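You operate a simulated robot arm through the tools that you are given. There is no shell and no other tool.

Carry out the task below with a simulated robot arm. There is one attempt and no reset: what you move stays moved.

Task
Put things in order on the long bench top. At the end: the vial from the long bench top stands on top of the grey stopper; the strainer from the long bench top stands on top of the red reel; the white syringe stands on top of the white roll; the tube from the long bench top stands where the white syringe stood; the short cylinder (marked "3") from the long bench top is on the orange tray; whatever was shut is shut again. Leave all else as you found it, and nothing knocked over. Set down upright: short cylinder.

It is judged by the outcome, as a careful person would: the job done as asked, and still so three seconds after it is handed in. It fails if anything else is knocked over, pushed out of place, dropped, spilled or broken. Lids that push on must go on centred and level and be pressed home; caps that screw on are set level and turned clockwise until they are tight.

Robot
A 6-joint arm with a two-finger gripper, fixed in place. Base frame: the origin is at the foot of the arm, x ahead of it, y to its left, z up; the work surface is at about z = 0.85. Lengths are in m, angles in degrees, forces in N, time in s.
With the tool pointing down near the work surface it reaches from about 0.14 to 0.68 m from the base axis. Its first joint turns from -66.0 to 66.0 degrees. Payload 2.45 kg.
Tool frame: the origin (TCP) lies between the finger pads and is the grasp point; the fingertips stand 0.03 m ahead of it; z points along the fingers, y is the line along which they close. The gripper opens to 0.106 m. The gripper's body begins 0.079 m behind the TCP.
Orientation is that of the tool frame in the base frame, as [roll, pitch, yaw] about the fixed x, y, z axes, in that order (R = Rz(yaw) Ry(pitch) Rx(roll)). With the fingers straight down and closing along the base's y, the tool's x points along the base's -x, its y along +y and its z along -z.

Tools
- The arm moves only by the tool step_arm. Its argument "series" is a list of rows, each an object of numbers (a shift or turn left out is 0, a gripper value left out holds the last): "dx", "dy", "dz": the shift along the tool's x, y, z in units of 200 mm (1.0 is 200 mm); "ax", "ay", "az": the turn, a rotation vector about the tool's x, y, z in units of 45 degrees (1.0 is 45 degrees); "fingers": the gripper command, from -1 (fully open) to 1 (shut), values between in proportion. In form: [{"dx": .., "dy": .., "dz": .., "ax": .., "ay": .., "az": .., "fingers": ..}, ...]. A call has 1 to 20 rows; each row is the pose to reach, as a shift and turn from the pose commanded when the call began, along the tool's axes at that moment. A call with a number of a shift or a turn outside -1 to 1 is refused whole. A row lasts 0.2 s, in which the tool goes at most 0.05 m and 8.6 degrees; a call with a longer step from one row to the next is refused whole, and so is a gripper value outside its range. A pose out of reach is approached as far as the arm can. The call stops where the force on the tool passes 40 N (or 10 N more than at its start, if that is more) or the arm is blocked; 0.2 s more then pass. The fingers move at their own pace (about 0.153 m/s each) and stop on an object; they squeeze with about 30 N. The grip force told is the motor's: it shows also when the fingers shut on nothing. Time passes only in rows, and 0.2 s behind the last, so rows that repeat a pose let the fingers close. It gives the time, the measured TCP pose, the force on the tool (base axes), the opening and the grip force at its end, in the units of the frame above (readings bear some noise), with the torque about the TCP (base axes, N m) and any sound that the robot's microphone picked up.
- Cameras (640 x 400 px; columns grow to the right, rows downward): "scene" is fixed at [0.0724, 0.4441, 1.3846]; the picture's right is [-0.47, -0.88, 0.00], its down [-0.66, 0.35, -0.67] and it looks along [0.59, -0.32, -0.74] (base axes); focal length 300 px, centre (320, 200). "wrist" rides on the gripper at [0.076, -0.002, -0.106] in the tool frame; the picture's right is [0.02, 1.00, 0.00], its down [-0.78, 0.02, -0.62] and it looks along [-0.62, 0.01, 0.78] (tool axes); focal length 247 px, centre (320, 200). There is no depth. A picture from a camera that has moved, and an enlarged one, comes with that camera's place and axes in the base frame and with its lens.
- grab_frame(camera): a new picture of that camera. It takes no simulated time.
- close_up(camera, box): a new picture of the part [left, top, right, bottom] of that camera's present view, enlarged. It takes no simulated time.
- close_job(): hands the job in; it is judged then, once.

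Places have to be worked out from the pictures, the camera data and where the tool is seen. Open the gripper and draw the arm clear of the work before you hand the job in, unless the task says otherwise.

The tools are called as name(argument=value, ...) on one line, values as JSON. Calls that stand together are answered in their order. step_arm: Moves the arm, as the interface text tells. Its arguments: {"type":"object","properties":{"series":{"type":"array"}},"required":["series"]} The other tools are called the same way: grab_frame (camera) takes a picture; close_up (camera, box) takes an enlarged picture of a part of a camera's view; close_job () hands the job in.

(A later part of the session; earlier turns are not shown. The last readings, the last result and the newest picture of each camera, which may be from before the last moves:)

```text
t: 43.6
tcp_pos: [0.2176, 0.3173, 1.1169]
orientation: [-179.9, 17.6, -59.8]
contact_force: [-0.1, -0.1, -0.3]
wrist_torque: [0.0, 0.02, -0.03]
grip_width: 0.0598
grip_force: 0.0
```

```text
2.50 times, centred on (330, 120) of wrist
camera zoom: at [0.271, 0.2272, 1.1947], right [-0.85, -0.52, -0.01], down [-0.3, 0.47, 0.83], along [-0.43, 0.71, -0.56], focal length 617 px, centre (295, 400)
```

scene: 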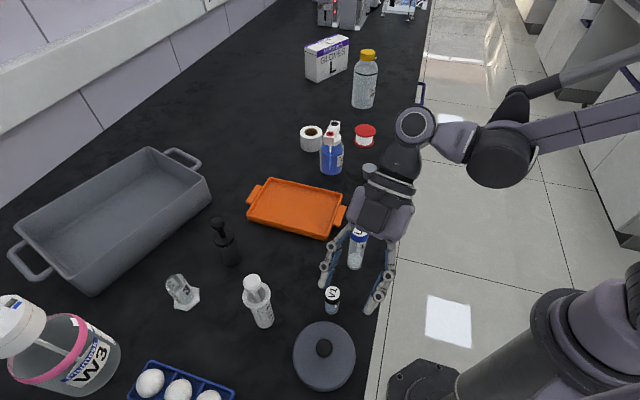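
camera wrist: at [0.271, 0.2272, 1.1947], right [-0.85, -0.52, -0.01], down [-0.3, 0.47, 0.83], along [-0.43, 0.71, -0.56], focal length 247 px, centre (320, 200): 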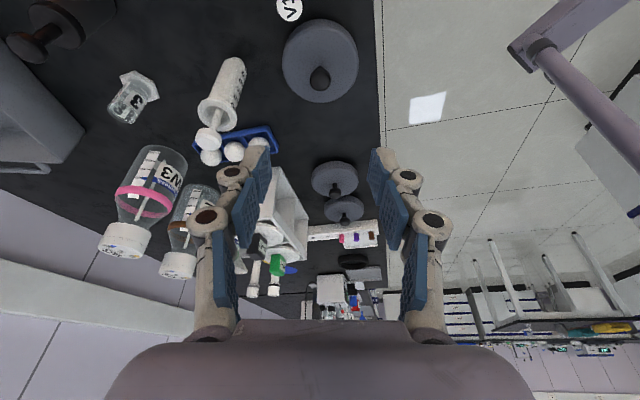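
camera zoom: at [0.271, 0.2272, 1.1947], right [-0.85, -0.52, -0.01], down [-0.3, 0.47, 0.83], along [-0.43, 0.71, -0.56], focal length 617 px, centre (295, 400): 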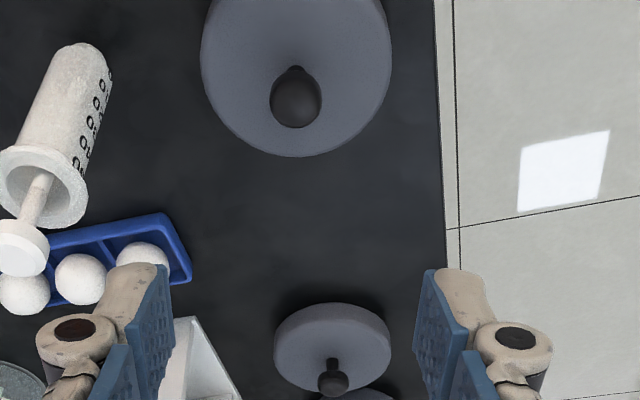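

The spot under the disc is empty, so the discs are plain one-piece lids, not hiding places. Counting again, there are exactly five source objects in my reach (V1, U4, white syringe, cylinder "3", and the knobbed canister), so the knobbed dark canister must be the strainer. I now put the disc back: first return to the pre-grasp pose behind its knob.

step_arm(series=[{"dx": 0.03, "dz": 0.11, "ay": -0.08}, {"dx": 0.06, "dz": 0.22, "ay": -0.17}, {"dx": 0.1, "dz": 0.34, "ay": -0.25}, {"dx": 0.135, "dz": 0.45, "ay": -0.33}, {"dx": 0.17, "dz": 0.57, "ay": -0.42}, {"dx": 0.2035, "dz": 0.6775, "ay": -0.5}, {"dx": 0.2035, "dz": 0.6775, "ay": -0.5}])

close_up(camera="wrist", box=[220, 40, 420, 165])

```text
t: 45.2
tcp_pos: [0.2181, 0.3208, 0.9748]
orientation: [-179.9, 40.1, -59.7]
contact_force: [0.2, 0.2, -0.4]
wrist_torque: [0.03, 0.01, 0.01]
grip_width: 0.0599
grip_force: 0.0
```

```text
3.20 times, centred on (320, 102) of wrist
camera zoom: at [0.2818, 0.21, 1.0067], right [-0.86, -0.52, -0.02], down [-0.11, 0.16, 0.98], along [-0.5, 0.84, -0.2], focal length 790 px, centre (320, 512)
```

zoom: 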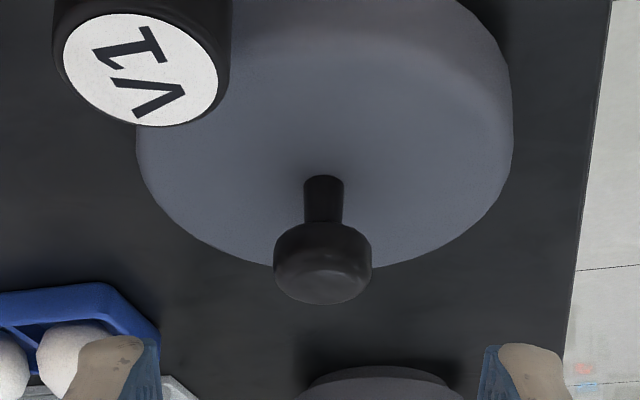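

The knob is centred 92 mm ahead on the tool axis. I advance 78 mm and close on it.

step_arm(series=[{"dz": 0.12}, {"dz": 0.24}, {"dz": 0.34}, {"dz": 0.39}, {"dz": 0.39}, {"dz": 0.39, "fingers": 0.3}, {"dz": 0.39, "fingers": 1}, {"dz": 0.39, "fingers": 1}, {"dz": 0.39, "fingers": 1}])

```text
t: 47.2
tcp_pos: [0.1912, 0.3622, 0.9146]
orientation: [-179.9, 40.0, -59.8]
contact_force: [0.5, -0.3, 0.6]
wrist_torque: [0.02, 0.01, 0.0]
grip_width: 0.0236
grip_force: 29.9
```

Gripped again. I lift 60 mm, carry it back by (−0.064, +0.104) and lower to just above the bench.

step_arm(series=[{"dx": -0.06, "dz": -0.072}, {"dx": -0.13, "dz": -0.155}, {"dx": -0.193, "dz": -0.23}, {"dx": -0.31, "dy": 0.005, "dz": -0.13}, {"dx": -0.43, "dy": 0.01, "dz": -0.03}, {"dx": -0.545, "dy": 0.015, "dz": 0.065}, {"dx": -0.6596, "dy": 0.0195, "dz": 0.162}, {"dx": -0.6596, "dy": 0.0195, "dz": 0.162}, {"dx": -0.6, "dy": 0.0195, "dz": 0.233}, {"dx": -0.54, "dy": 0.0195, "dz": 0.305}, {"dx": -0.495, "dy": 0.0195, "dz": 0.358}, {"dx": -0.4794, "dy": 0.0195, "dz": 0.3768}, {"dx": -0.4794, "dy": 0.0195, "dz": 0.3768}])

```text
t: 50.0
tcp_pos: [0.1266, 0.4656, 0.9187]
orientation: [-179.9, 40.0, -59.8]
contact_force: [-0.2, 1.1, -0.4]
wrist_torque: [-0.01, 0.01, 0.04]
grip_width: 0.0235
grip_force: 29.7
```

step_arm(series=[{"dx": 0.0064, "dz": 0.0077}, {"dx": 0.0112, "dz": 0.0134}, {"dx": 0.0145, "dz": 0.0172}, {"dx": 0.0161, "dz": 0.0192}, {"dx": 0.0161, "dz": 0.0192}])

```text
t: 51.2
tcp_pos: [0.1265, 0.4666, 0.9143]
orientation: [-179.9, 40.3, -59.8]
contact_force: [1.5, -2.6, 21.3]
wrist_torque: [-0.03, -0.04, 0.0]
grip_width: 0.0232
grip_force: 29.9
```

The disc is down on its original place (TCP within 1 mm of the first grasp). I ease off, release and back away along the tool axis.

step_arm(series=[{"dx": -0.0024, "dz": -0.0029}, {"dx": -0.0024, "dz": -0.0029, "fingers": 0.3}, {"dx": -0.0024, "dz": -0.0029, "fingers": -0.13}, {"dx": -0.0024, "dz": -0.0029, "fingers": -0.13}, {"dx": -0.0024, "dz": -0.1, "fingers": -0.13}, {"dx": -0.0024, "dz": -0.3, "fingers": -0.13}, {"dx": -0.0024, "dz": -0.5, "fingers": -0.13}, {"dx": -0.0024, "dz": -0.7, "fingers": -0.13}, {"dx": -0.0024, "dz": -0.7, "fingers": -0.13}])

grab_frame(camera="wrist")

grab_frame(camera="scene")

```text
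t: 53.2
tcp_pos: [0.1734, 0.3885, 1.02]
orientation: [-180.0, 40.2, -59.8]
contact_force: [0.2, -0.7, -1.1]
wrist_torque: [0.01, 0.01, 0.02]
grip_width: 0.0597
grip_force: 0.0
```

```text
taken
camera wrist: at [0.2377, 0.2787, 1.0528], right [-0.86, -0.52, -0.01], down [-0.11, 0.16, 0.98], along [-0.5, 0.84, -0.2], focal length 247 px, centre (320, 200)
```

wrist: 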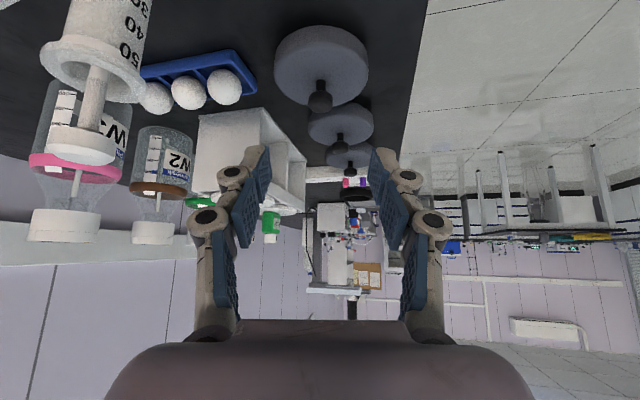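

```text
taken
```

scene: 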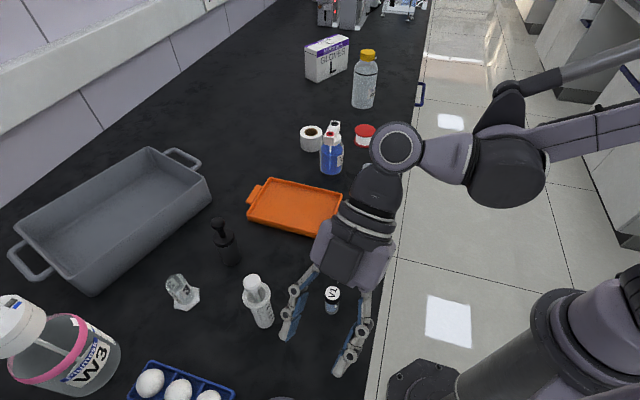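

close_up(camera="scene", box=[200, 325, 360, 400])

```text
4.00 times, centred on (280, 362) of scene
camera zoom: at [0.0724, 0.4441, 1.3846], right [-0.47, -0.88, 0.0], down [-0.66, 0.35, -0.67], along [0.59, -0.32, -0.74], focal length 1201 px, centre (480, -450)
```

zoom: 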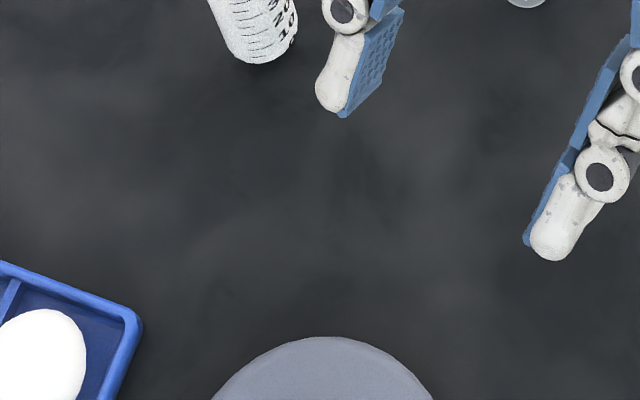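

The disc is back within about 2 mm. Now the real moves: I straighten the tool and go above vial V1 at about (0.252, 0.321).

step_arm(series=[{"dx": -0.06, "dy": 0.0, "dz": -0.08, "ay": 0.1}, {"dx": -0.1, "dy": 0.0, "dz": -0.18, "ay": 0.25}, {"dx": -0.1, "dy": -0.03, "dz": -0.28, "ay": 0.4}, {"dx": -0.05, "dy": -0.07, "dz": -0.4, "ay": 0.55}, {"dx": 0.03, "dy": -0.12, "dz": -0.5, "ay": 0.7}, {"dx": 0.1, "dy": -0.16, "dz": -0.59, "ay": 0.85}, {"dx": 0.118, "dy": -0.179, "dz": -0.621, "ay": 0.892}, {"dx": 0.118, "dy": -0.179, "dz": -0.621, "ay": 0.892}])

```text
t: 55.0
tcp_pos: [0.2523, 0.3214, 1.1013]
orientation: [-179.9, -0.1, -59.8]
contact_force: [-0.6, 0.9, -0.7]
wrist_torque: [0.01, 0.06, 0.01]
grip_width: 0.06
grip_force: 0.0
```

step_arm(series=[{"az": 0.17}, {"az": 0.34}, {"az": 0.51}, {"az": 0.68}, {"az": 0.85}, {"az": 1.0}])

step_arm(series=[{"az": 0.17}, {"az": 0.34}, {"az": 0.51}, {"az": 0.667}, {"az": 0.667}])

grab_frame(camera="wrist")

close_up(camera="wrist", box=[220, 50, 420, 175])

```text
t: 56.4
tcp_pos: [0.252, 0.3225, 1.1014]
orientation: [-179.9, 0.1, -105.0]
contact_force: [0.0, 0.3, 0.6]
wrist_torque: [0.0, 0.04, 0.01]
grip_width: 0.0602
grip_force: 0.0
```

```text
t: 57.6
tcp_pos: [0.2519, 0.3231, 1.1015]
orientation: [-180.0, 0.1, -134.9]
contact_force: [0.6, -0.5, 0.5]
wrist_torque: [0.01, 0.02, -0.01]
grip_width: 0.0601
grip_force: 0.1
```

```text
taken
camera wrist: at [0.198, 0.2666, 1.2069], right [-0.72, 0.69, 0.0], down [0.54, 0.57, 0.62], along [0.43, 0.45, -0.78], focal length 247 px, centre (320, 200)
```

wrist: 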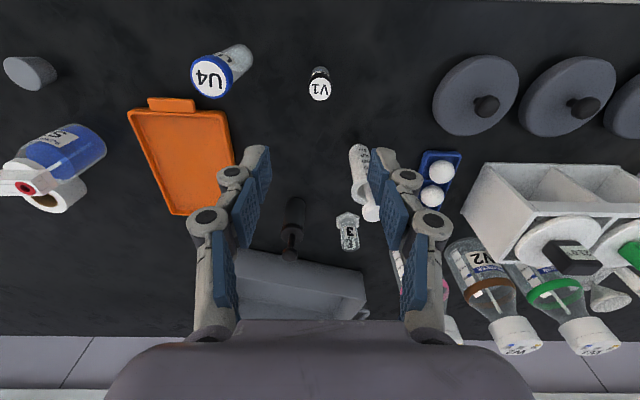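

```text
3.20 times, centred on (320, 112) of wrist
camera zoom: at [0.198, 0.2666, 1.2069], right [-0.72, 0.69, 0.0], down [0.54, 0.57, 0.62], along [0.43, 0.45, -0.78], focal length 790 px, centre (320, 480)
```

zoom: 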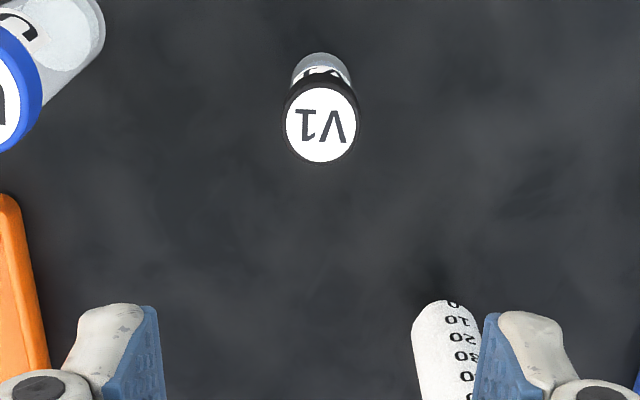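

V1 is at (0.252, 0.321), cap top z≈0.911, 26 mm wide. I descend around it to grasp height.

step_arm(series=[{"dx": 0.0075, "dy": -0.007, "dz": 0.2}, {"dx": 0.0075, "dy": -0.007, "dz": 0.4}, {"dx": 0.0075, "dy": -0.007, "dz": 0.6}, {"dx": 0.0075, "dy": -0.007, "dz": 0.75}, {"dx": 0.0075, "dy": -0.007, "dz": 0.87}, {"dx": 0.0075, "dy": -0.007, "dz": 0.97}, {"dx": 0.0075, "dy": -0.007, "dz": 0.97}])

grab_frame(camera="wrist")

```text
t: 59.2
tcp_pos: [0.2521, 0.3194, 0.9076]
orientation: [-180.0, 0.0, -134.8]
contact_force: [-0.3, -0.6, -0.6]
wrist_torque: [0.0, 0.0, 0.0]
grip_width: 0.0597
grip_force: 0.0
```

```text
taken
camera wrist: at [0.1987, 0.2636, 1.014], right [-0.72, 0.69, 0.0], down [0.54, 0.57, 0.62], along [0.43, 0.45, -0.78], focal length 247 px, centre (320, 200)
```

wrist: 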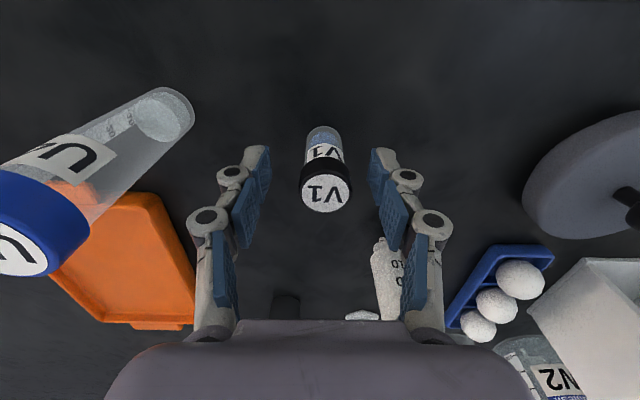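

step_arm(series=[{"dy": 0.01, "dz": 0.05}, {"dy": 0.01, "dz": 0.098}, {"dy": 0.01, "dz": 0.098}, {"dy": 0.01, "dz": 0.098, "fingers": 0.3}, {"dy": 0.01, "dz": 0.098, "fingers": 1}, {"dy": 0.01, "dz": 0.098, "fingers": 1}, {"dy": 0.01, "dz": 0.098, "fingers": 1}])

```text
t: 60.8
tcp_pos: [0.2524, 0.3225, 0.8881]
orientation: [179.9, 0.1, -134.8]
contact_force: [-0.1, 0.3, 1.5]
wrist_torque: [-0.01, 0.0, 0.0]
grip_width: 0.0248
grip_force: 29.6
```

Vial gripped (25 mm). I lift it 190 mm and carry it toward the stopper side.

step_arm(series=[{"dz": -0.1}, {"dz": -0.3}, {"dz": -0.5}, {"dz": -0.7}, {"dz": -0.85}, {"dz": -0.92}, {"dy": -0.2, "dz": -0.92}, {"dy": -0.4, "dz": -0.92}, {"dy": -0.6, "dz": -0.92}, {"dy": -0.8, "dz": -0.92}, {"dy": -1.0, "dz": -0.92}, {"dy": -1.0, "dz": -0.92}])

grab_frame(camera="wrist")

```text
t: 63.4
tcp_pos: [0.3922, 0.1813, 1.0699]
orientation: [-180.0, 0.0, -134.9]
contact_force: [-0.1, -0.3, 0.0]
wrist_torque: [-0.01, 0.01, -0.02]
grip_width: 0.0248
grip_force: 29.7
```

```text
taken
camera wrist: at [0.339, 0.1247, 1.1767], right [-0.72, 0.69, 0.0], down [0.54, 0.57, 0.62], along [0.43, 0.45, -0.78], focal length 247 px, centre (320, 200)
```

wrist: 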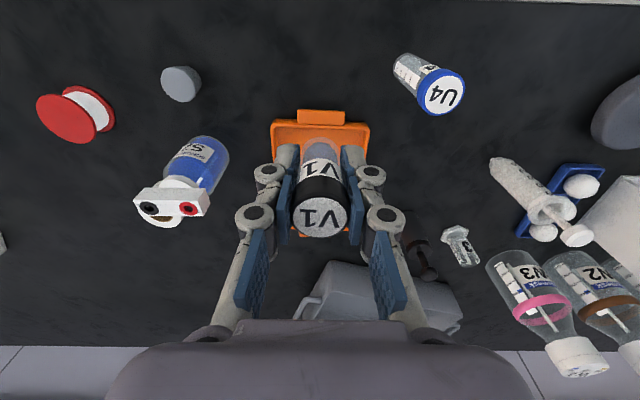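

close_up(camera="wrist", box=[100, 40, 260, 140])

close_up(camera="wrist", box=[20, 40, 180, 240])

```text
4.00 times, centred on (180, 90) of wrist
camera zoom: at [0.339, 0.1247, 1.1767], right [-0.72, 0.69, 0.0], down [0.54, 0.57, 0.62], along [0.43, 0.45, -0.78], focal length 988 px, centre (880, 640)
```

zoom: 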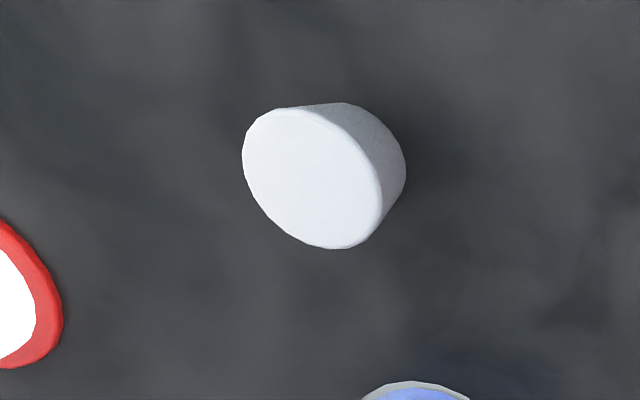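

```text
2.00 times, centred on (100, 140) of wrist
camera zoom: at [0.339, 0.1247, 1.1767], right [-0.72, 0.69, 0.0], down [0.54, 0.57, 0.62], along [0.43, 0.45, -0.78], focal length 494 px, centre (760, 320)
```

zoom: 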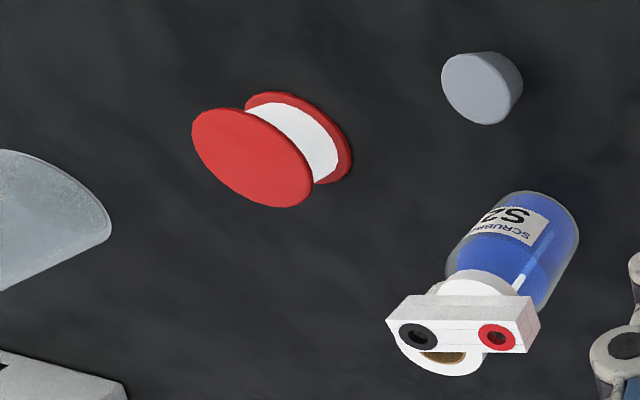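

The stopper works out near (0.505–0.512, 0.063). I move over it at this height and refine.

step_arm(series=[{"dy": -0.2}, {"dy": -0.4}, {"dy": -0.6}, {"dx": 0.0, "dy": -0.8}, {"dx": 0.0, "dy": -0.8}])

grab_frame(camera="wrist")

close_up(camera="wrist", box=[240, 50, 400, 150])

close_up(camera="scene", box=[300, 90, 460, 190])

```text
t: 64.6
tcp_pos: [0.5075, 0.0666, 1.0716]
orientation: [-179.9, 0.1, -134.8]
contact_force: [0.6, -0.4, -1.6]
wrist_torque: [-0.01, -0.02, 0.0]
grip_width: 0.0248
grip_force: 30.3
```

```text
taken
camera wrist: at [0.454, 0.0109, 1.1779], right [-0.72, 0.69, 0.0], down [0.54, 0.57, 0.62], along [0.43, 0.45, -0.78], focal length 247 px, centre (320, 200)
```

wrist: 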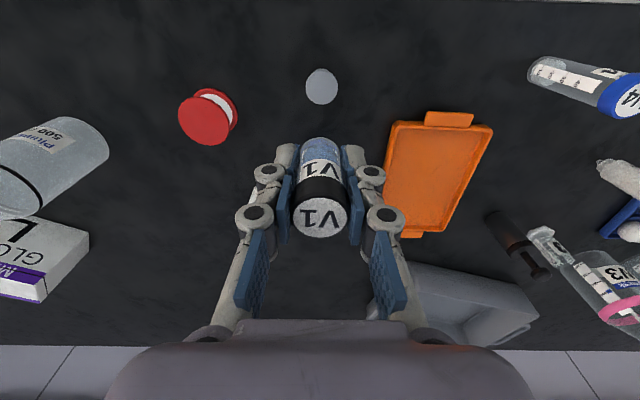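

```text
4.00 times, centred on (320, 100) of wrist
camera zoom: at [0.454, 0.0109, 1.1779], right [-0.72, 0.69, 0.0], down [0.54, 0.57, 0.62], along [0.43, 0.45, -0.78], focal length 988 px, centre (320, 600)
```

zoom: 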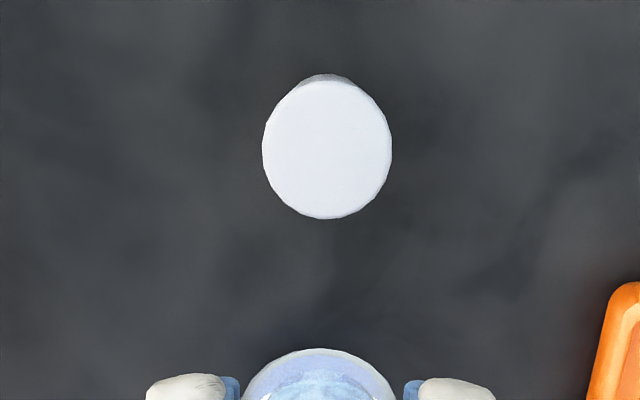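

```text
4.00 times, centred on (380, 140) of scene
camera zoom: at [0.0724, 0.4441, 1.3846], right [-0.47, -0.88, 0.0], down [-0.66, 0.35, -0.67], along [0.59, -0.32, -0.74], focal length 1201 px, centre (80, 440)
```

zoom: 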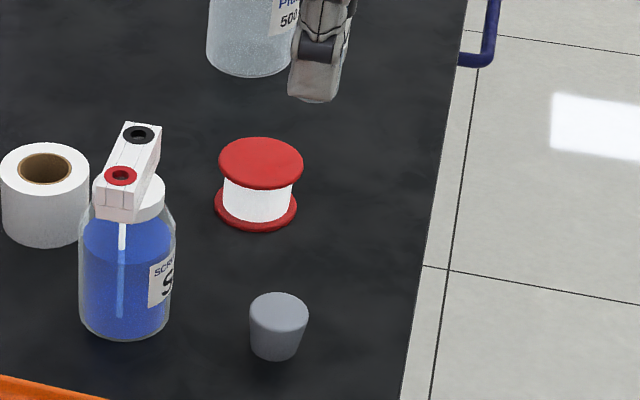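

The stopper top is centred at tool offset (+2.7, 0) mm. I correct and lower the vial to ~8 mm above the expected top.

step_arm(series=[{"dx": 0.0135, "dz": 0.15}, {"dx": 0.0135, "dz": 0.3}, {"dx": 0.0135, "dz": 0.45}, {"dx": 0.0135, "dz": 0.6}, {"dx": 0.0135, "dz": 0.68}, {"dx": 0.0135, "dz": 0.725}, {"dx": 0.0135, "dz": 0.725}])

close_up(camera="scene", box=[320, 120, 440, 195])

grab_frame(camera="wrist")

```text
t: 66.2
tcp_pos: [0.5049, 0.0658, 0.9247]
orientation: [-179.9, 0.1, -134.9]
contact_force: [-0.5, 0.7, -0.6]
wrist_torque: [0.02, -0.03, 0.0]
grip_width: 0.0247
grip_force: 30.5
```

```text
5.33 times, centred on (380, 158) of scene
camera zoom: at [0.0724, 0.4441, 1.3846], right [-0.47, -0.88, 0.0], down [-0.66, 0.35, -0.67], along [0.59, -0.32, -0.74], focal length 1601 px, centre (0, 427)
```

zoom: 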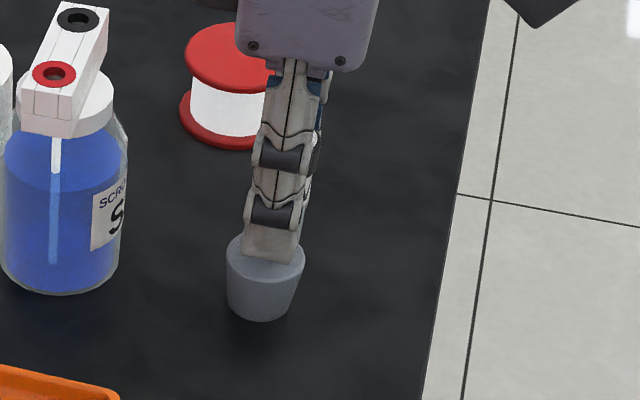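

```text
taken
camera wrist: at [0.451, 0.0099, 1.0312], right [-0.72, 0.69, 0.0], down [0.54, 0.57, 0.62], along [0.43, 0.45, -0.78], focal length 247 px, centre (320, 200)
```

wrist: 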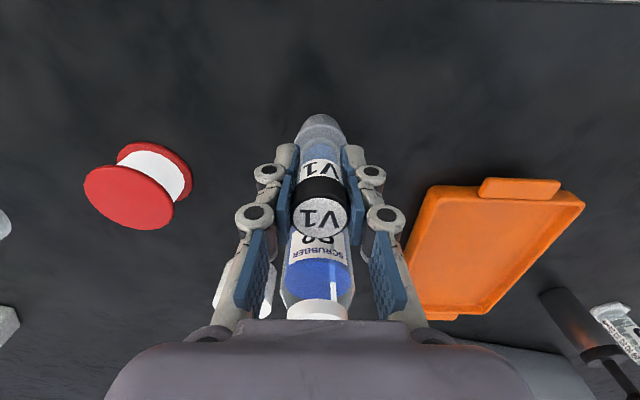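

The vial hangs just above the stopper, centred. I lower in small steps until contact.

step_arm(series=[{"dz": 0.01}, {"dz": 0.02}, {"dz": 0.025}, {"dz": 0.03}, {"dz": 0.03}])

```text
t: 67.4
tcp_pos: [0.5046, 0.065, 0.9197]
orientation: [-180.0, 0.1, -134.7]
contact_force: [-0.1, -0.8, -0.8]
wrist_torque: [0.01, 0.02, 0.01]
grip_width: 0.0247
grip_force: 29.3
```

step_arm(series=[{"dz": 0.005}, {"dz": 0.01}, {"dz": 0.015}, {"dz": 0.015}])

close_up(camera="wrist", box=[260, 90, 380, 165])

```text
t: 68.4
tcp_pos: [0.5029, 0.0645, 0.9169]
orientation: [180.0, 0.1, -134.9]
contact_force: [0.3, 0.9, 16.7]
wrist_torque: [0.0, -0.07, 0.02]
grip_width: 0.0247
grip_force: 30.6
```

```text
5.33 times, centred on (320, 128) of wrist
camera zoom: at [0.4504, 0.0098, 1.0238], right [-0.72, 0.69, 0.0], down [0.54, 0.57, 0.62], along [0.43, 0.45, -0.78], focal length 1317 px, centre (320, 587)
```

zoom: 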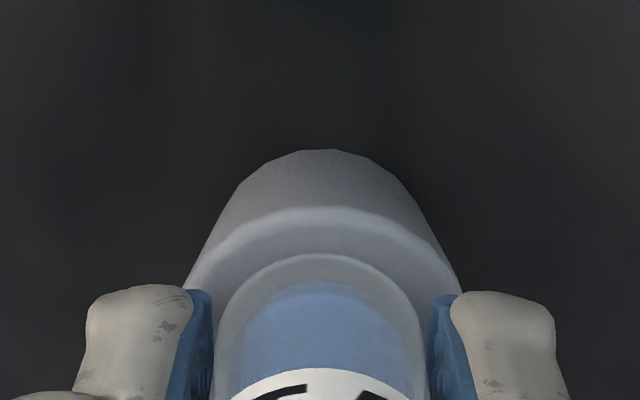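

Contact at 17 N with the vial centred on the stopper. I ease off, open, and rise straight up.

step_arm(series=[{"dz": -0.004}, {"dz": -0.004, "fingers": 0.4}, {"dz": -0.004, "fingers": 0.2}, {"dz": -0.004, "fingers": 0.0}, {"dz": -0.004, "fingers": 0.0}, {"dz": -0.05, "fingers": 0.0}, {"dz": -0.15, "fingers": 0.0}, {"dz": -0.3, "fingers": 0.0}, {"dz": -0.5, "fingers": 0.0}, {"dz": -0.7, "fingers": -0.13}, {"dz": -0.7, "fingers": -0.13}])

close_up(camera="scene", box=[300, 110, 420, 190])

grab_frame(camera="wrist")

```text
t: 70.8
tcp_pos: [0.5025, 0.0655, 1.0574]
orientation: [180.0, 0.1, -134.8]
contact_force: [0.5, 0.5, -0.4]
wrist_torque: [-0.01, -0.01, -0.03]
grip_width: 0.0597
grip_force: 0.0
```

```text
5.00 times, centred on (360, 150) of scene
camera zoom: at [0.0724, 0.4441, 1.3846], right [-0.47, -0.88, 0.0], down [-0.66, 0.35, -0.67], along [0.59, -0.32, -0.74], focal length 1501 px, centre (120, 450)
```

zoom: 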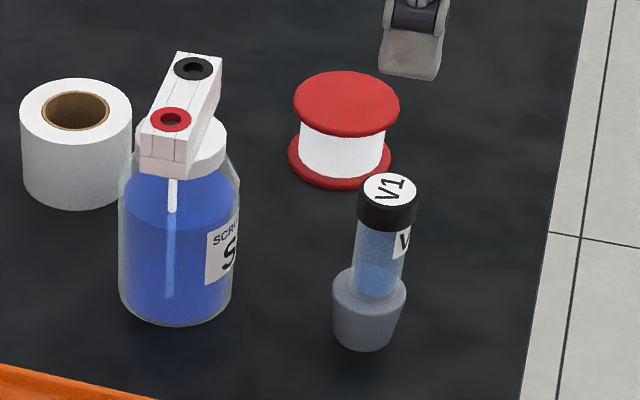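

```text
taken
camera wrist: at [0.4485, 0.0097, 1.1638], right [-0.72, 0.69, 0.0], down [0.54, 0.57, 0.62], along [0.43, 0.45, -0.78], focal length 247 px, centre (320, 200)
```

wrist: 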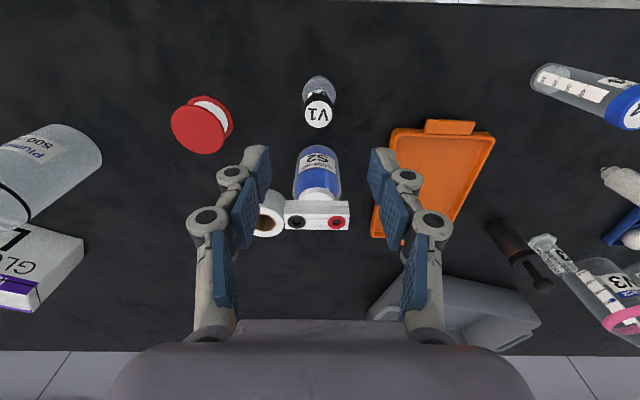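

V1 stands upright and centred on the stopper. Next I look squarely at the reel and the roll to measure them, turning to yaw 180.

step_arm(series=[{"dx": 0.03, "dy": -0.03, "dz": -0.1, "az": 0.17}, {"dx": 0.06, "dy": -0.06, "dz": -0.2, "az": 0.34}, {"dx": 0.09, "dy": -0.09, "dz": -0.2, "az": 0.51}, {"dx": 0.12, "dy": -0.12, "dz": -0.2, "az": 0.68}, {"dx": 0.15, "dy": -0.15, "dz": -0.2, "az": 0.85}, {"dx": 0.177, "dy": -0.177, "dz": -0.2, "az": 1.0}, {"dx": 0.177, "dy": -0.177, "dz": -0.2, "az": 1.0}])

grab_frame(camera="wrist")

close_up(camera="wrist", box=[300, 110, 460, 210])

close_up(camera="wrist", box=[240, 80, 400, 180])

```text
t: 72.4
tcp_pos: [0.5031, 0.0138, 1.0978]
orientation: [-180.0, 0.1, 180.0]
contact_force: [-0.9, 0.1, -0.6]
wrist_torque: [-0.01, -0.03, 0.02]
grip_width: 0.0598
grip_force: 0.0
```

```text
taken
camera wrist: at [0.426, 0.0128, 1.2039], right [-0.02, 1.0, 0.0], down [0.78, 0.02, 0.62], along [0.62, 0.01, -0.78], focal length 247 px, centre (320, 200)
```

wrist: 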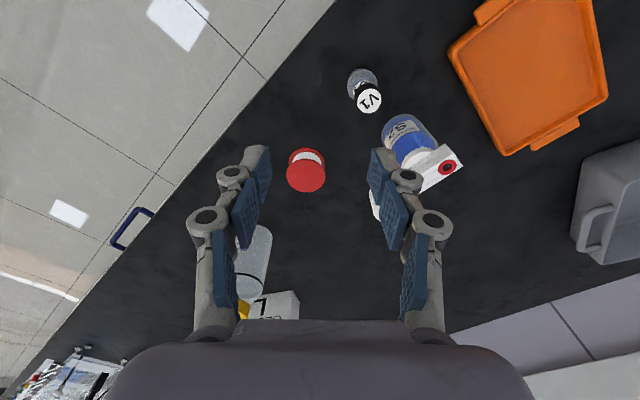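

```text
4.00 times, centred on (380, 160) of wrist
camera zoom: at [0.426, 0.0128, 1.2039], right [-0.02, 1.0, 0.0], down [0.78, 0.02, 0.62], along [0.62, 0.01, -0.78], focal length 988 px, centre (80, 360)
```

zoom: 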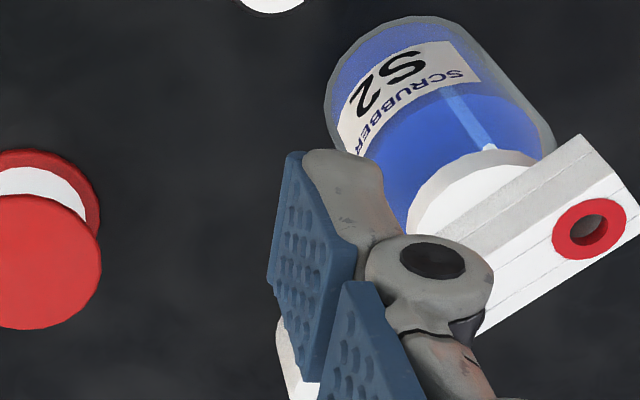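

```text
4.00 times, centred on (320, 130) of wrist
camera zoom: at [0.426, 0.0128, 1.2039], right [-0.02, 1.0, 0.0], down [0.78, 0.02, 0.62], along [0.62, 0.01, -0.78], focal length 988 px, centre (320, 480)
```

zoom: 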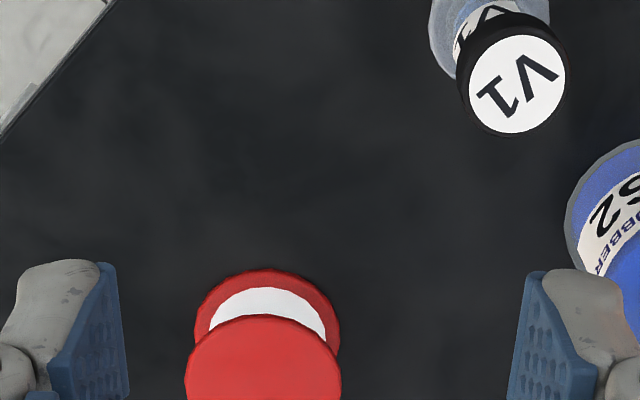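

close_up(camera="wrist", box=[240, 120, 400, 220])

step_arm(series=[{"dx": 0.1, "dy": 0.2}, {"dx": 0.2, "dy": 0.4}, {"dx": 0.2, "dy": 0.6}, {"dx": 0.2, "dy": 0.75}, {"dx": 0.2, "dy": 0.75}])

grab_frame(camera="wrist")

```text
4.00 times, centred on (320, 170) of wrist
camera zoom: at [0.426, 0.0128, 1.2039], right [-0.02, 1.0, 0.0], down [0.78, 0.02, 0.62], along [0.62, 0.01, -0.78], focal length 988 px, centre (320, 320)
```

zoom: 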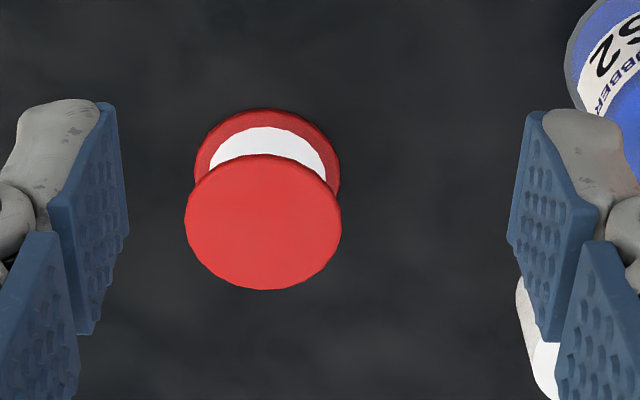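

```text
t: 73.6
tcp_pos: [0.4631, 0.1662, 1.0994]
orientation: [180.0, 0.1, -179.9]
contact_force: [0.2, -0.3, 0.8]
wrist_torque: [0.01, -0.03, -0.01]
grip_width: 0.0599
grip_force: 0.0
```

```text
taken
camera wrist: at [0.3845, 0.1631, 1.2046], right [-0.02, 1.0, 0.0], down [0.78, 0.02, 0.62], along [0.62, 0.02, -0.78], focal length 247 px, centre (320, 200)
```

wrist: 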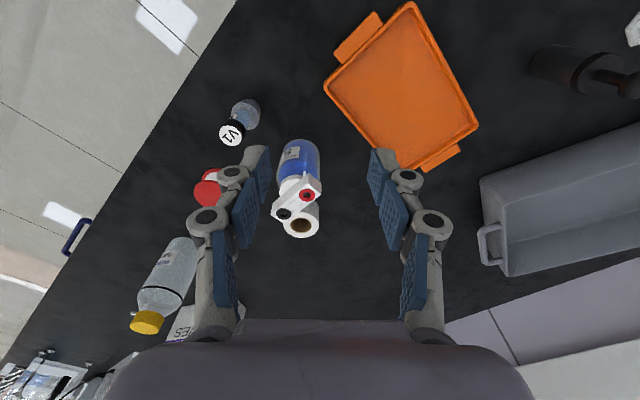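

close_up(camera="wrist", box=[240, 140, 400, 240])

close_up(camera="wrist", box=[300, 0, 500, 180])

close_up(camera="wrist", box=[440, 100, 640, 300])

```text
4.00 times, centred on (320, 190) of wrist
camera zoom: at [0.3845, 0.1631, 1.2046], right [-0.02, 1.0, 0.0], down [0.78, 0.02, 0.62], along [0.62, 0.02, -0.78], focal length 988 px, centre (320, 240)
```

zoom: 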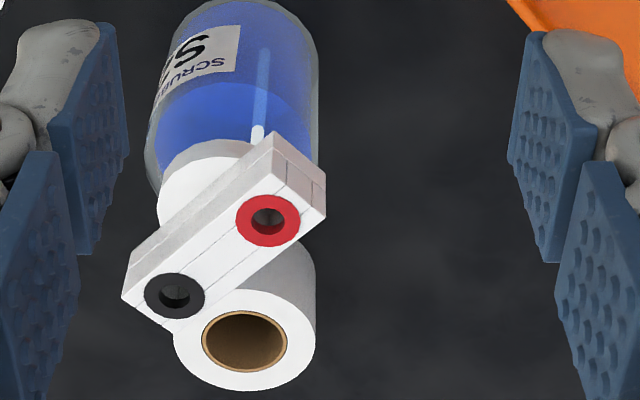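

```text
2.22 times, centred on (400, 90) of wrist
camera zoom: at [0.3845, 0.1631, 1.2046], right [-0.02, 1.0, 0.0], down [0.78, 0.02, 0.62], along [0.62, 0.02, -0.78], focal length 549 px, centre (142, 444)
```

zoom: 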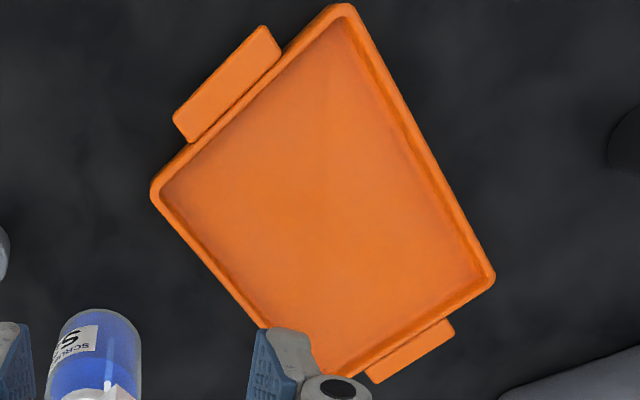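

```text
2.00 times, centred on (540, 200) of wrist
camera zoom: at [0.3845, 0.1631, 1.2046], right [-0.02, 1.0, 0.0], down [0.78, 0.02, 0.62], along [0.62, 0.02, -0.78], focal length 494 px, centre (-120, 200)
```

zoom: 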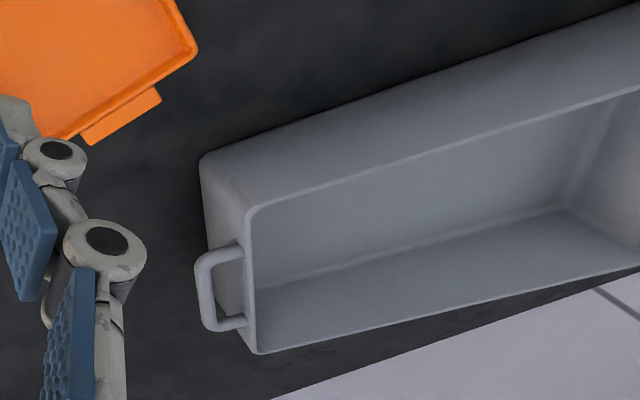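

Reel top centre is at about (0.629, −0.007), roll top centre at (0.690, 0.136) with a core hole a bit narrower than the syringe barrel, tray centre at (0.492, 0.279). Now I go to the white syringe to measure it from above.

step_arm(series=[{"dx": 0.08, "dy": 0.12, "dz": -0.05, "az": -0.15}, {"dx": 0.17, "dy": 0.24, "dz": -0.1, "az": -0.3}, {"dx": 0.26, "dy": 0.38, "dz": -0.15, "az": -0.45}, {"dx": 0.35, "dy": 0.52, "dz": -0.2, "az": -0.6}, {"dx": 0.44, "dy": 0.66, "dz": -0.2, "az": -0.75}, {"dx": 0.53, "dy": 0.8, "dz": -0.2, "az": -0.9}, {"dx": 0.6, "dy": 0.9, "dz": -0.2, "az": -1.0}, {"dx": 0.6, "dy": 0.9, "dz": -0.2, "az": -1.0}])

grab_frame(camera="wrist")

```text
t: 75.4
tcp_pos: [0.343, 0.3465, 1.1387]
orientation: [180.0, 0.1, -134.7]
contact_force: [0.4, 0.8, 0.3]
wrist_torque: [-0.02, 0.04, 0.02]
grip_width: 0.0601
grip_force: 0.0
```

```text
taken
camera wrist: at [0.2889, 0.2902, 1.2446], right [-0.73, 0.69, 0.0], down [0.54, 0.57, 0.62], along [0.43, 0.45, -0.78], focal length 247 px, centre (320, 200)
```

wrist: 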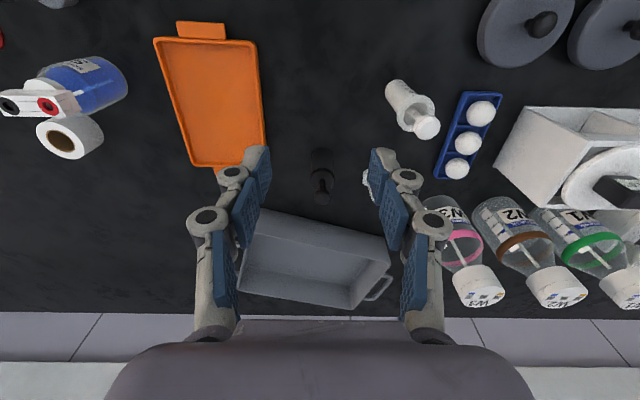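

close_up(camera="wrist", box=[350, 60, 480, 150])

close_up(camera="wrist", box=[220, 190, 400, 320])

```text
4.44 times, centred on (415, 105) of wrist
camera zoom: at [0.2889, 0.2902, 1.2446], right [-0.73, 0.69, 0.0], down [0.54, 0.57, 0.62], along [0.43, 0.45, -0.78], focal length 1098 px, centre (-102, 622)
```

zoom: 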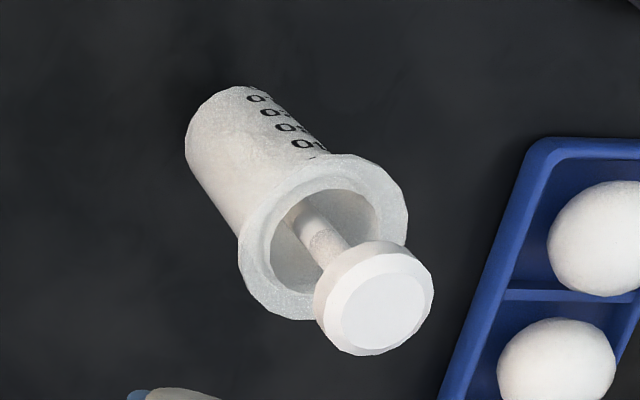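

```text
3.08 times, centred on (310, 255) of wrist
camera zoom: at [0.2889, 0.2902, 1.2446], right [-0.73, 0.69, 0.0], down [0.54, 0.57, 0.62], along [0.43, 0.45, -0.78], focal length 760 px, centre (351, 31)
```

zoom: 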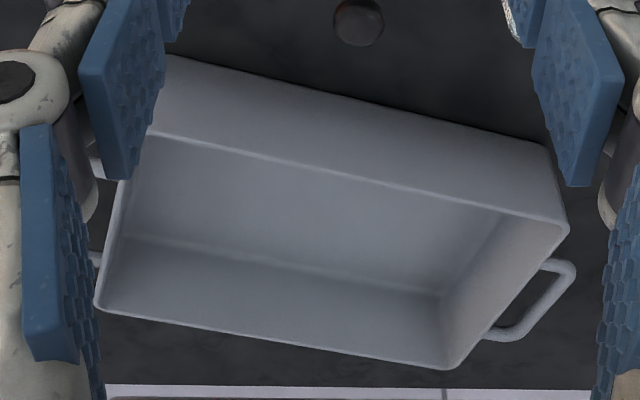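

The tub is empty. The syringe axis works out at about (0.280, 0.439), flange near z 0.957–0.965. I move above it.

step_arm(series=[{"dx": -0.03, "dy": 0.16, "az": -0.08}, {"dx": -0.06, "dy": 0.32, "az": -0.16}, {"dx": -0.09, "dy": 0.48, "az": -0.22}, {"dx": -0.1065, "dy": 0.554, "az": -0.26}, {"dx": -0.1065, "dy": 0.554, "az": -0.26}])

grab_frame(camera="wrist")

close_up(camera="wrist", box=[240, 50, 400, 170])

```text
t: 76.6
tcp_pos: [0.278, 0.4394, 1.1381]
orientation: [-180.0, 0.0, -123.1]
contact_force: [-0.2, 0.5, -0.1]
wrist_torque: [0.01, -0.01, 0.02]
grip_width: 0.0598
grip_force: 0.1
```

```text
taken
camera wrist: at [0.2372, 0.3736, 1.2437], right [-0.85, 0.53, 0.0], down [0.41, 0.66, 0.62], along [0.33, 0.53, -0.78], focal length 247 px, centre (320, 200)
```

wrist: 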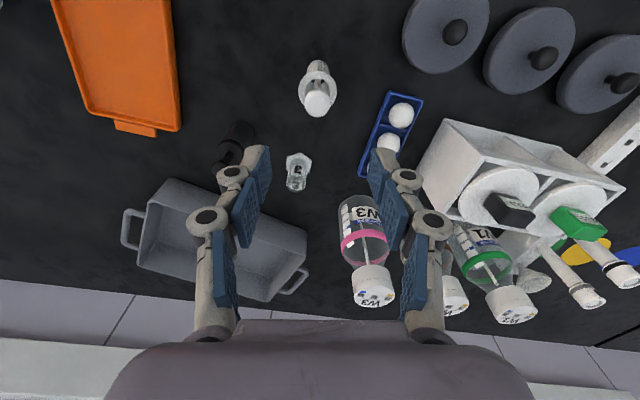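

```text
3.33 times, centred on (320, 110) of wrist
camera zoom: at [0.2372, 0.3736, 1.2437], right [-0.85, 0.53, 0.0], down [0.41, 0.66, 0.62], along [0.33, 0.53, -0.78], focal length 823 px, centre (320, 500)
```

zoom: 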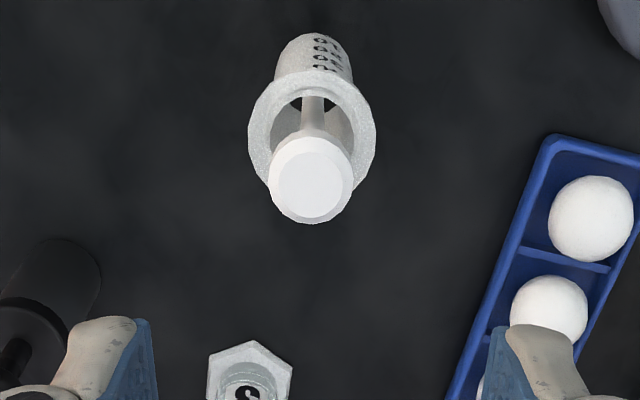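

The syringe axis is at (0.280, 0.435), flange z≈0.963, knob top ≈1.012. I will hold it by the flange with a 20° outward lean, so I tilt and go to a pre-grasp behind it.

step_arm(series=[{"dx": 0.06, "dy": -0.005, "dz": 0.08, "ay": -0.11, "fingers": -0.415}, {"dx": 0.12, "dy": -0.01, "dz": 0.16, "ay": -0.22, "fingers": -0.415}, {"dx": 0.18, "dy": -0.016, "dz": 0.24, "ay": -0.33, "fingers": -0.415}, {"dx": 0.22, "dy": -0.021, "dz": 0.3165, "ay": -0.444, "fingers": -0.415}, {"dx": 0.22, "dy": -0.021, "dz": 0.3165, "ay": -0.444, "fingers": -0.415}])

grab_frame(camera="wrist")

close_up(camera="wrist", box=[240, 60, 400, 180])

```text
t: 77.8
tcp_pos: [0.258, 0.3999, 1.0764]
orientation: [180.0, 20.1, -123.1]
contact_force: [0.2, -0.1, -0.1]
wrist_torque: [0.01, 0.01, 0.03]
grip_width: 0.0748
grip_force: 0.0
```

```text
taken
camera wrist: at [0.1993, 0.3071, 1.1494], right [-0.85, 0.53, -0.01], down [0.27, 0.45, 0.85], along [0.46, 0.72, -0.52], focal length 247 px, centre (320, 200)
```

wrist: 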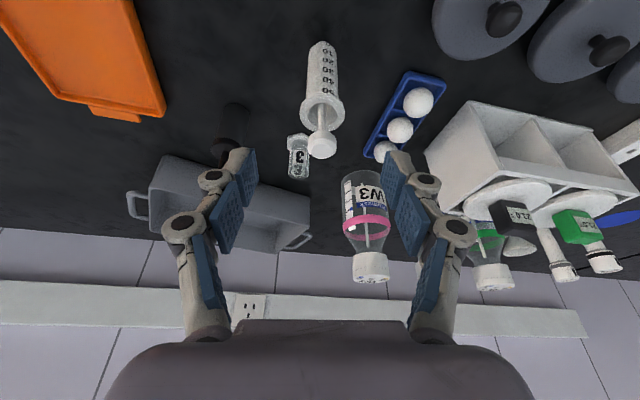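

```text
3.33 times, centred on (320, 120) of wrist
camera zoom: at [0.1993, 0.3071, 1.1494], right [-0.85, 0.53, -0.01], down [0.27, 0.45, 0.85], along [0.46, 0.72, -0.52], focal length 823 px, centre (320, 467)
```

zoom: 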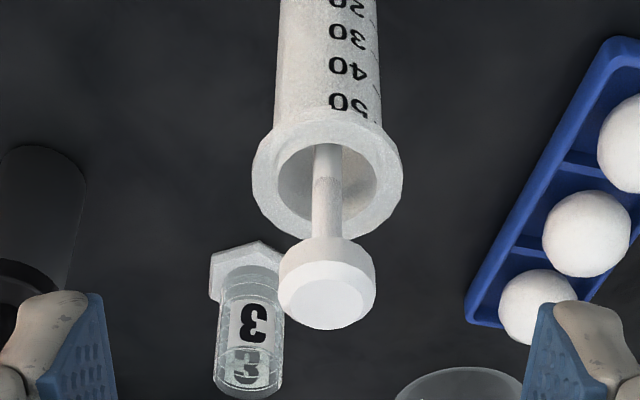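

The flange lies on the tool axis about 117 mm ahead. I advance along the axis and then check before closing.

step_arm(series=[{"dy": 0.004, "dz": 0.12, "fingers": -0.415}, {"dy": 0.004, "dz": 0.24, "fingers": -0.415}, {"dy": 0.004, "dz": 0.36, "fingers": -0.415}, {"dy": 0.004, "dz": 0.47, "fingers": -0.415}, {"dy": 0.004, "dz": 0.55, "fingers": -0.415}, {"dy": 0.004, "dz": 0.585, "fingers": -0.415}, {"dy": 0.004, "dz": 0.585, "fingers": -0.415}])

grab_frame(camera="wrist")

close_up(camera="scene", box=[190, 240, 350, 340])

```text
t: 79.4
tcp_pos: [0.2804, 0.4326, 0.9645]
orientation: [-180.0, 20.1, -123.0]
contact_force: [-0.3, -0.1, -0.5]
wrist_torque: [-0.01, 0.04, 0.03]
grip_width: 0.075
grip_force: 0.0
```

```text
taken
camera wrist: at [0.2224, 0.3415, 1.0378], right [-0.85, 0.53, -0.01], down [0.27, 0.45, 0.85], along [0.45, 0.72, -0.52], focal length 247 px, centre (320, 200)
```

wrist: 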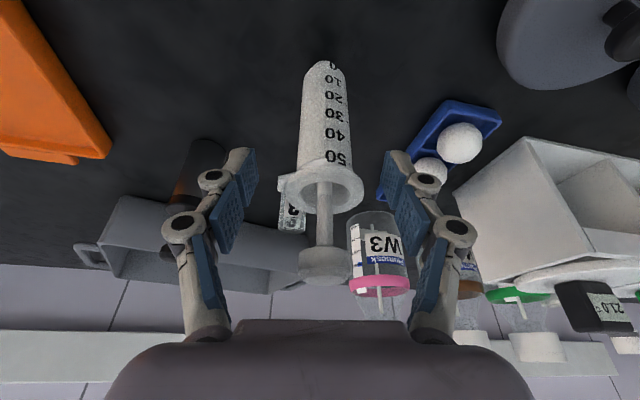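

```text
4.00 times, centred on (270, 290) of scene
camera zoom: at [0.0724, 0.4441, 1.3846], right [-0.47, -0.88, 0.0], down [-0.66, 0.35, -0.67], along [0.59, -0.32, -0.74], focal length 1201 px, centre (520, -160)
```

zoom: 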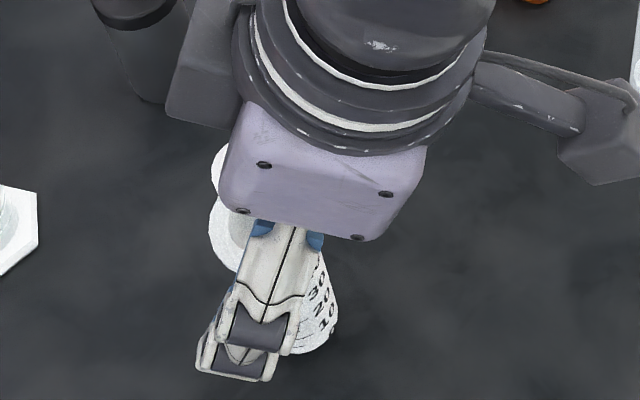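

The flange is right at the TCP (2 mm off in tool y). I correct and close.

step_arm(series=[{"dy": 0.01, "fingers": -0.415}, {"dy": 0.01, "fingers": 0.0}, {"dy": 0.01, "fingers": 0.4}, {"dy": 0.01, "fingers": 1}, {"dy": 0.01, "fingers": 1}])

grab_frame(camera="wrist")

```text
t: 80.6
tcp_pos: [0.2787, 0.4346, 0.9645]
orientation: [-180.0, 20.0, -123.2]
contact_force: [0.1, 0.4, -0.1]
wrist_torque: [-0.05, -0.01, 0.03]
grip_width: 0.0375
grip_force: 30.0
```

```text
taken
camera wrist: at [0.2208, 0.3424, 1.0381], right [-0.85, 0.53, -0.01], down [0.27, 0.45, 0.85], along [0.45, 0.72, -0.52], focal length 247 px, centre (320, 200)
```

wrist: 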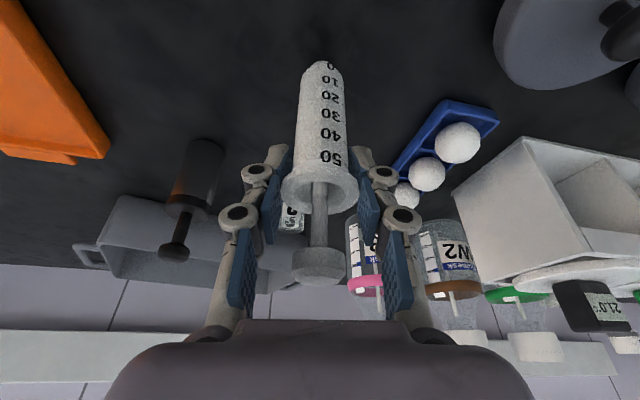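

Gripped the flange (38 mm). I lift 30 mm and check that it hangs upright.

step_arm(series=[{"dx": -0.009, "dz": -0.0235}, {"dx": -0.017, "dz": -0.047}, {"dx": -0.034, "dz": -0.094}, {"dx": -0.051, "dz": -0.141}, {"dx": -0.051, "dz": -0.141}])

grab_frame(camera="wrist")

close_up(camera="scene", box=[190, 240, 350, 340])

```text
t: 81.8
tcp_pos: [0.2786, 0.4344, 0.9945]
orientation: [-180.0, 20.0, -123.2]
contact_force: [0.1, -0.2, -1.1]
wrist_torque: [-0.04, -0.02, 0.01]
grip_width: 0.0373
grip_force: 29.7
```

```text
taken
camera wrist: at [0.2207, 0.3427, 1.0685], right [-0.85, 0.53, -0.01], down [0.27, 0.45, 0.85], along [0.45, 0.72, -0.52], focal length 247 px, centre (320, 200)
```

wrist: 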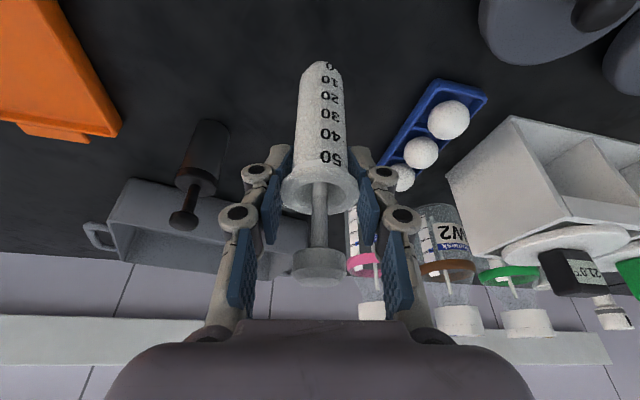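

```text
4.00 times, centred on (270, 290) of scene
camera zoom: at [0.0724, 0.4441, 1.3846], right [-0.47, -0.88, 0.0], down [-0.66, 0.35, -0.67], along [0.59, -0.32, -0.74], focal length 1201 px, centre (520, -160)
```

zoom: 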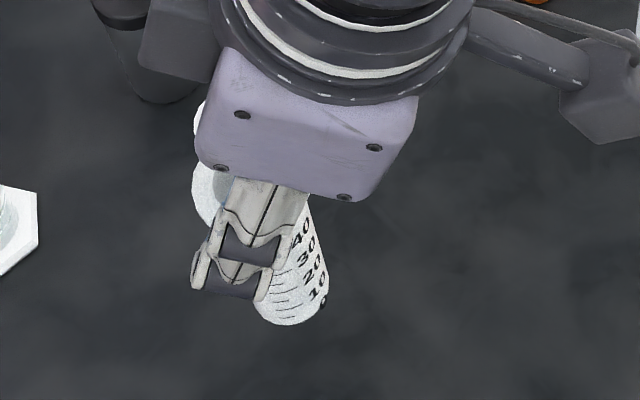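

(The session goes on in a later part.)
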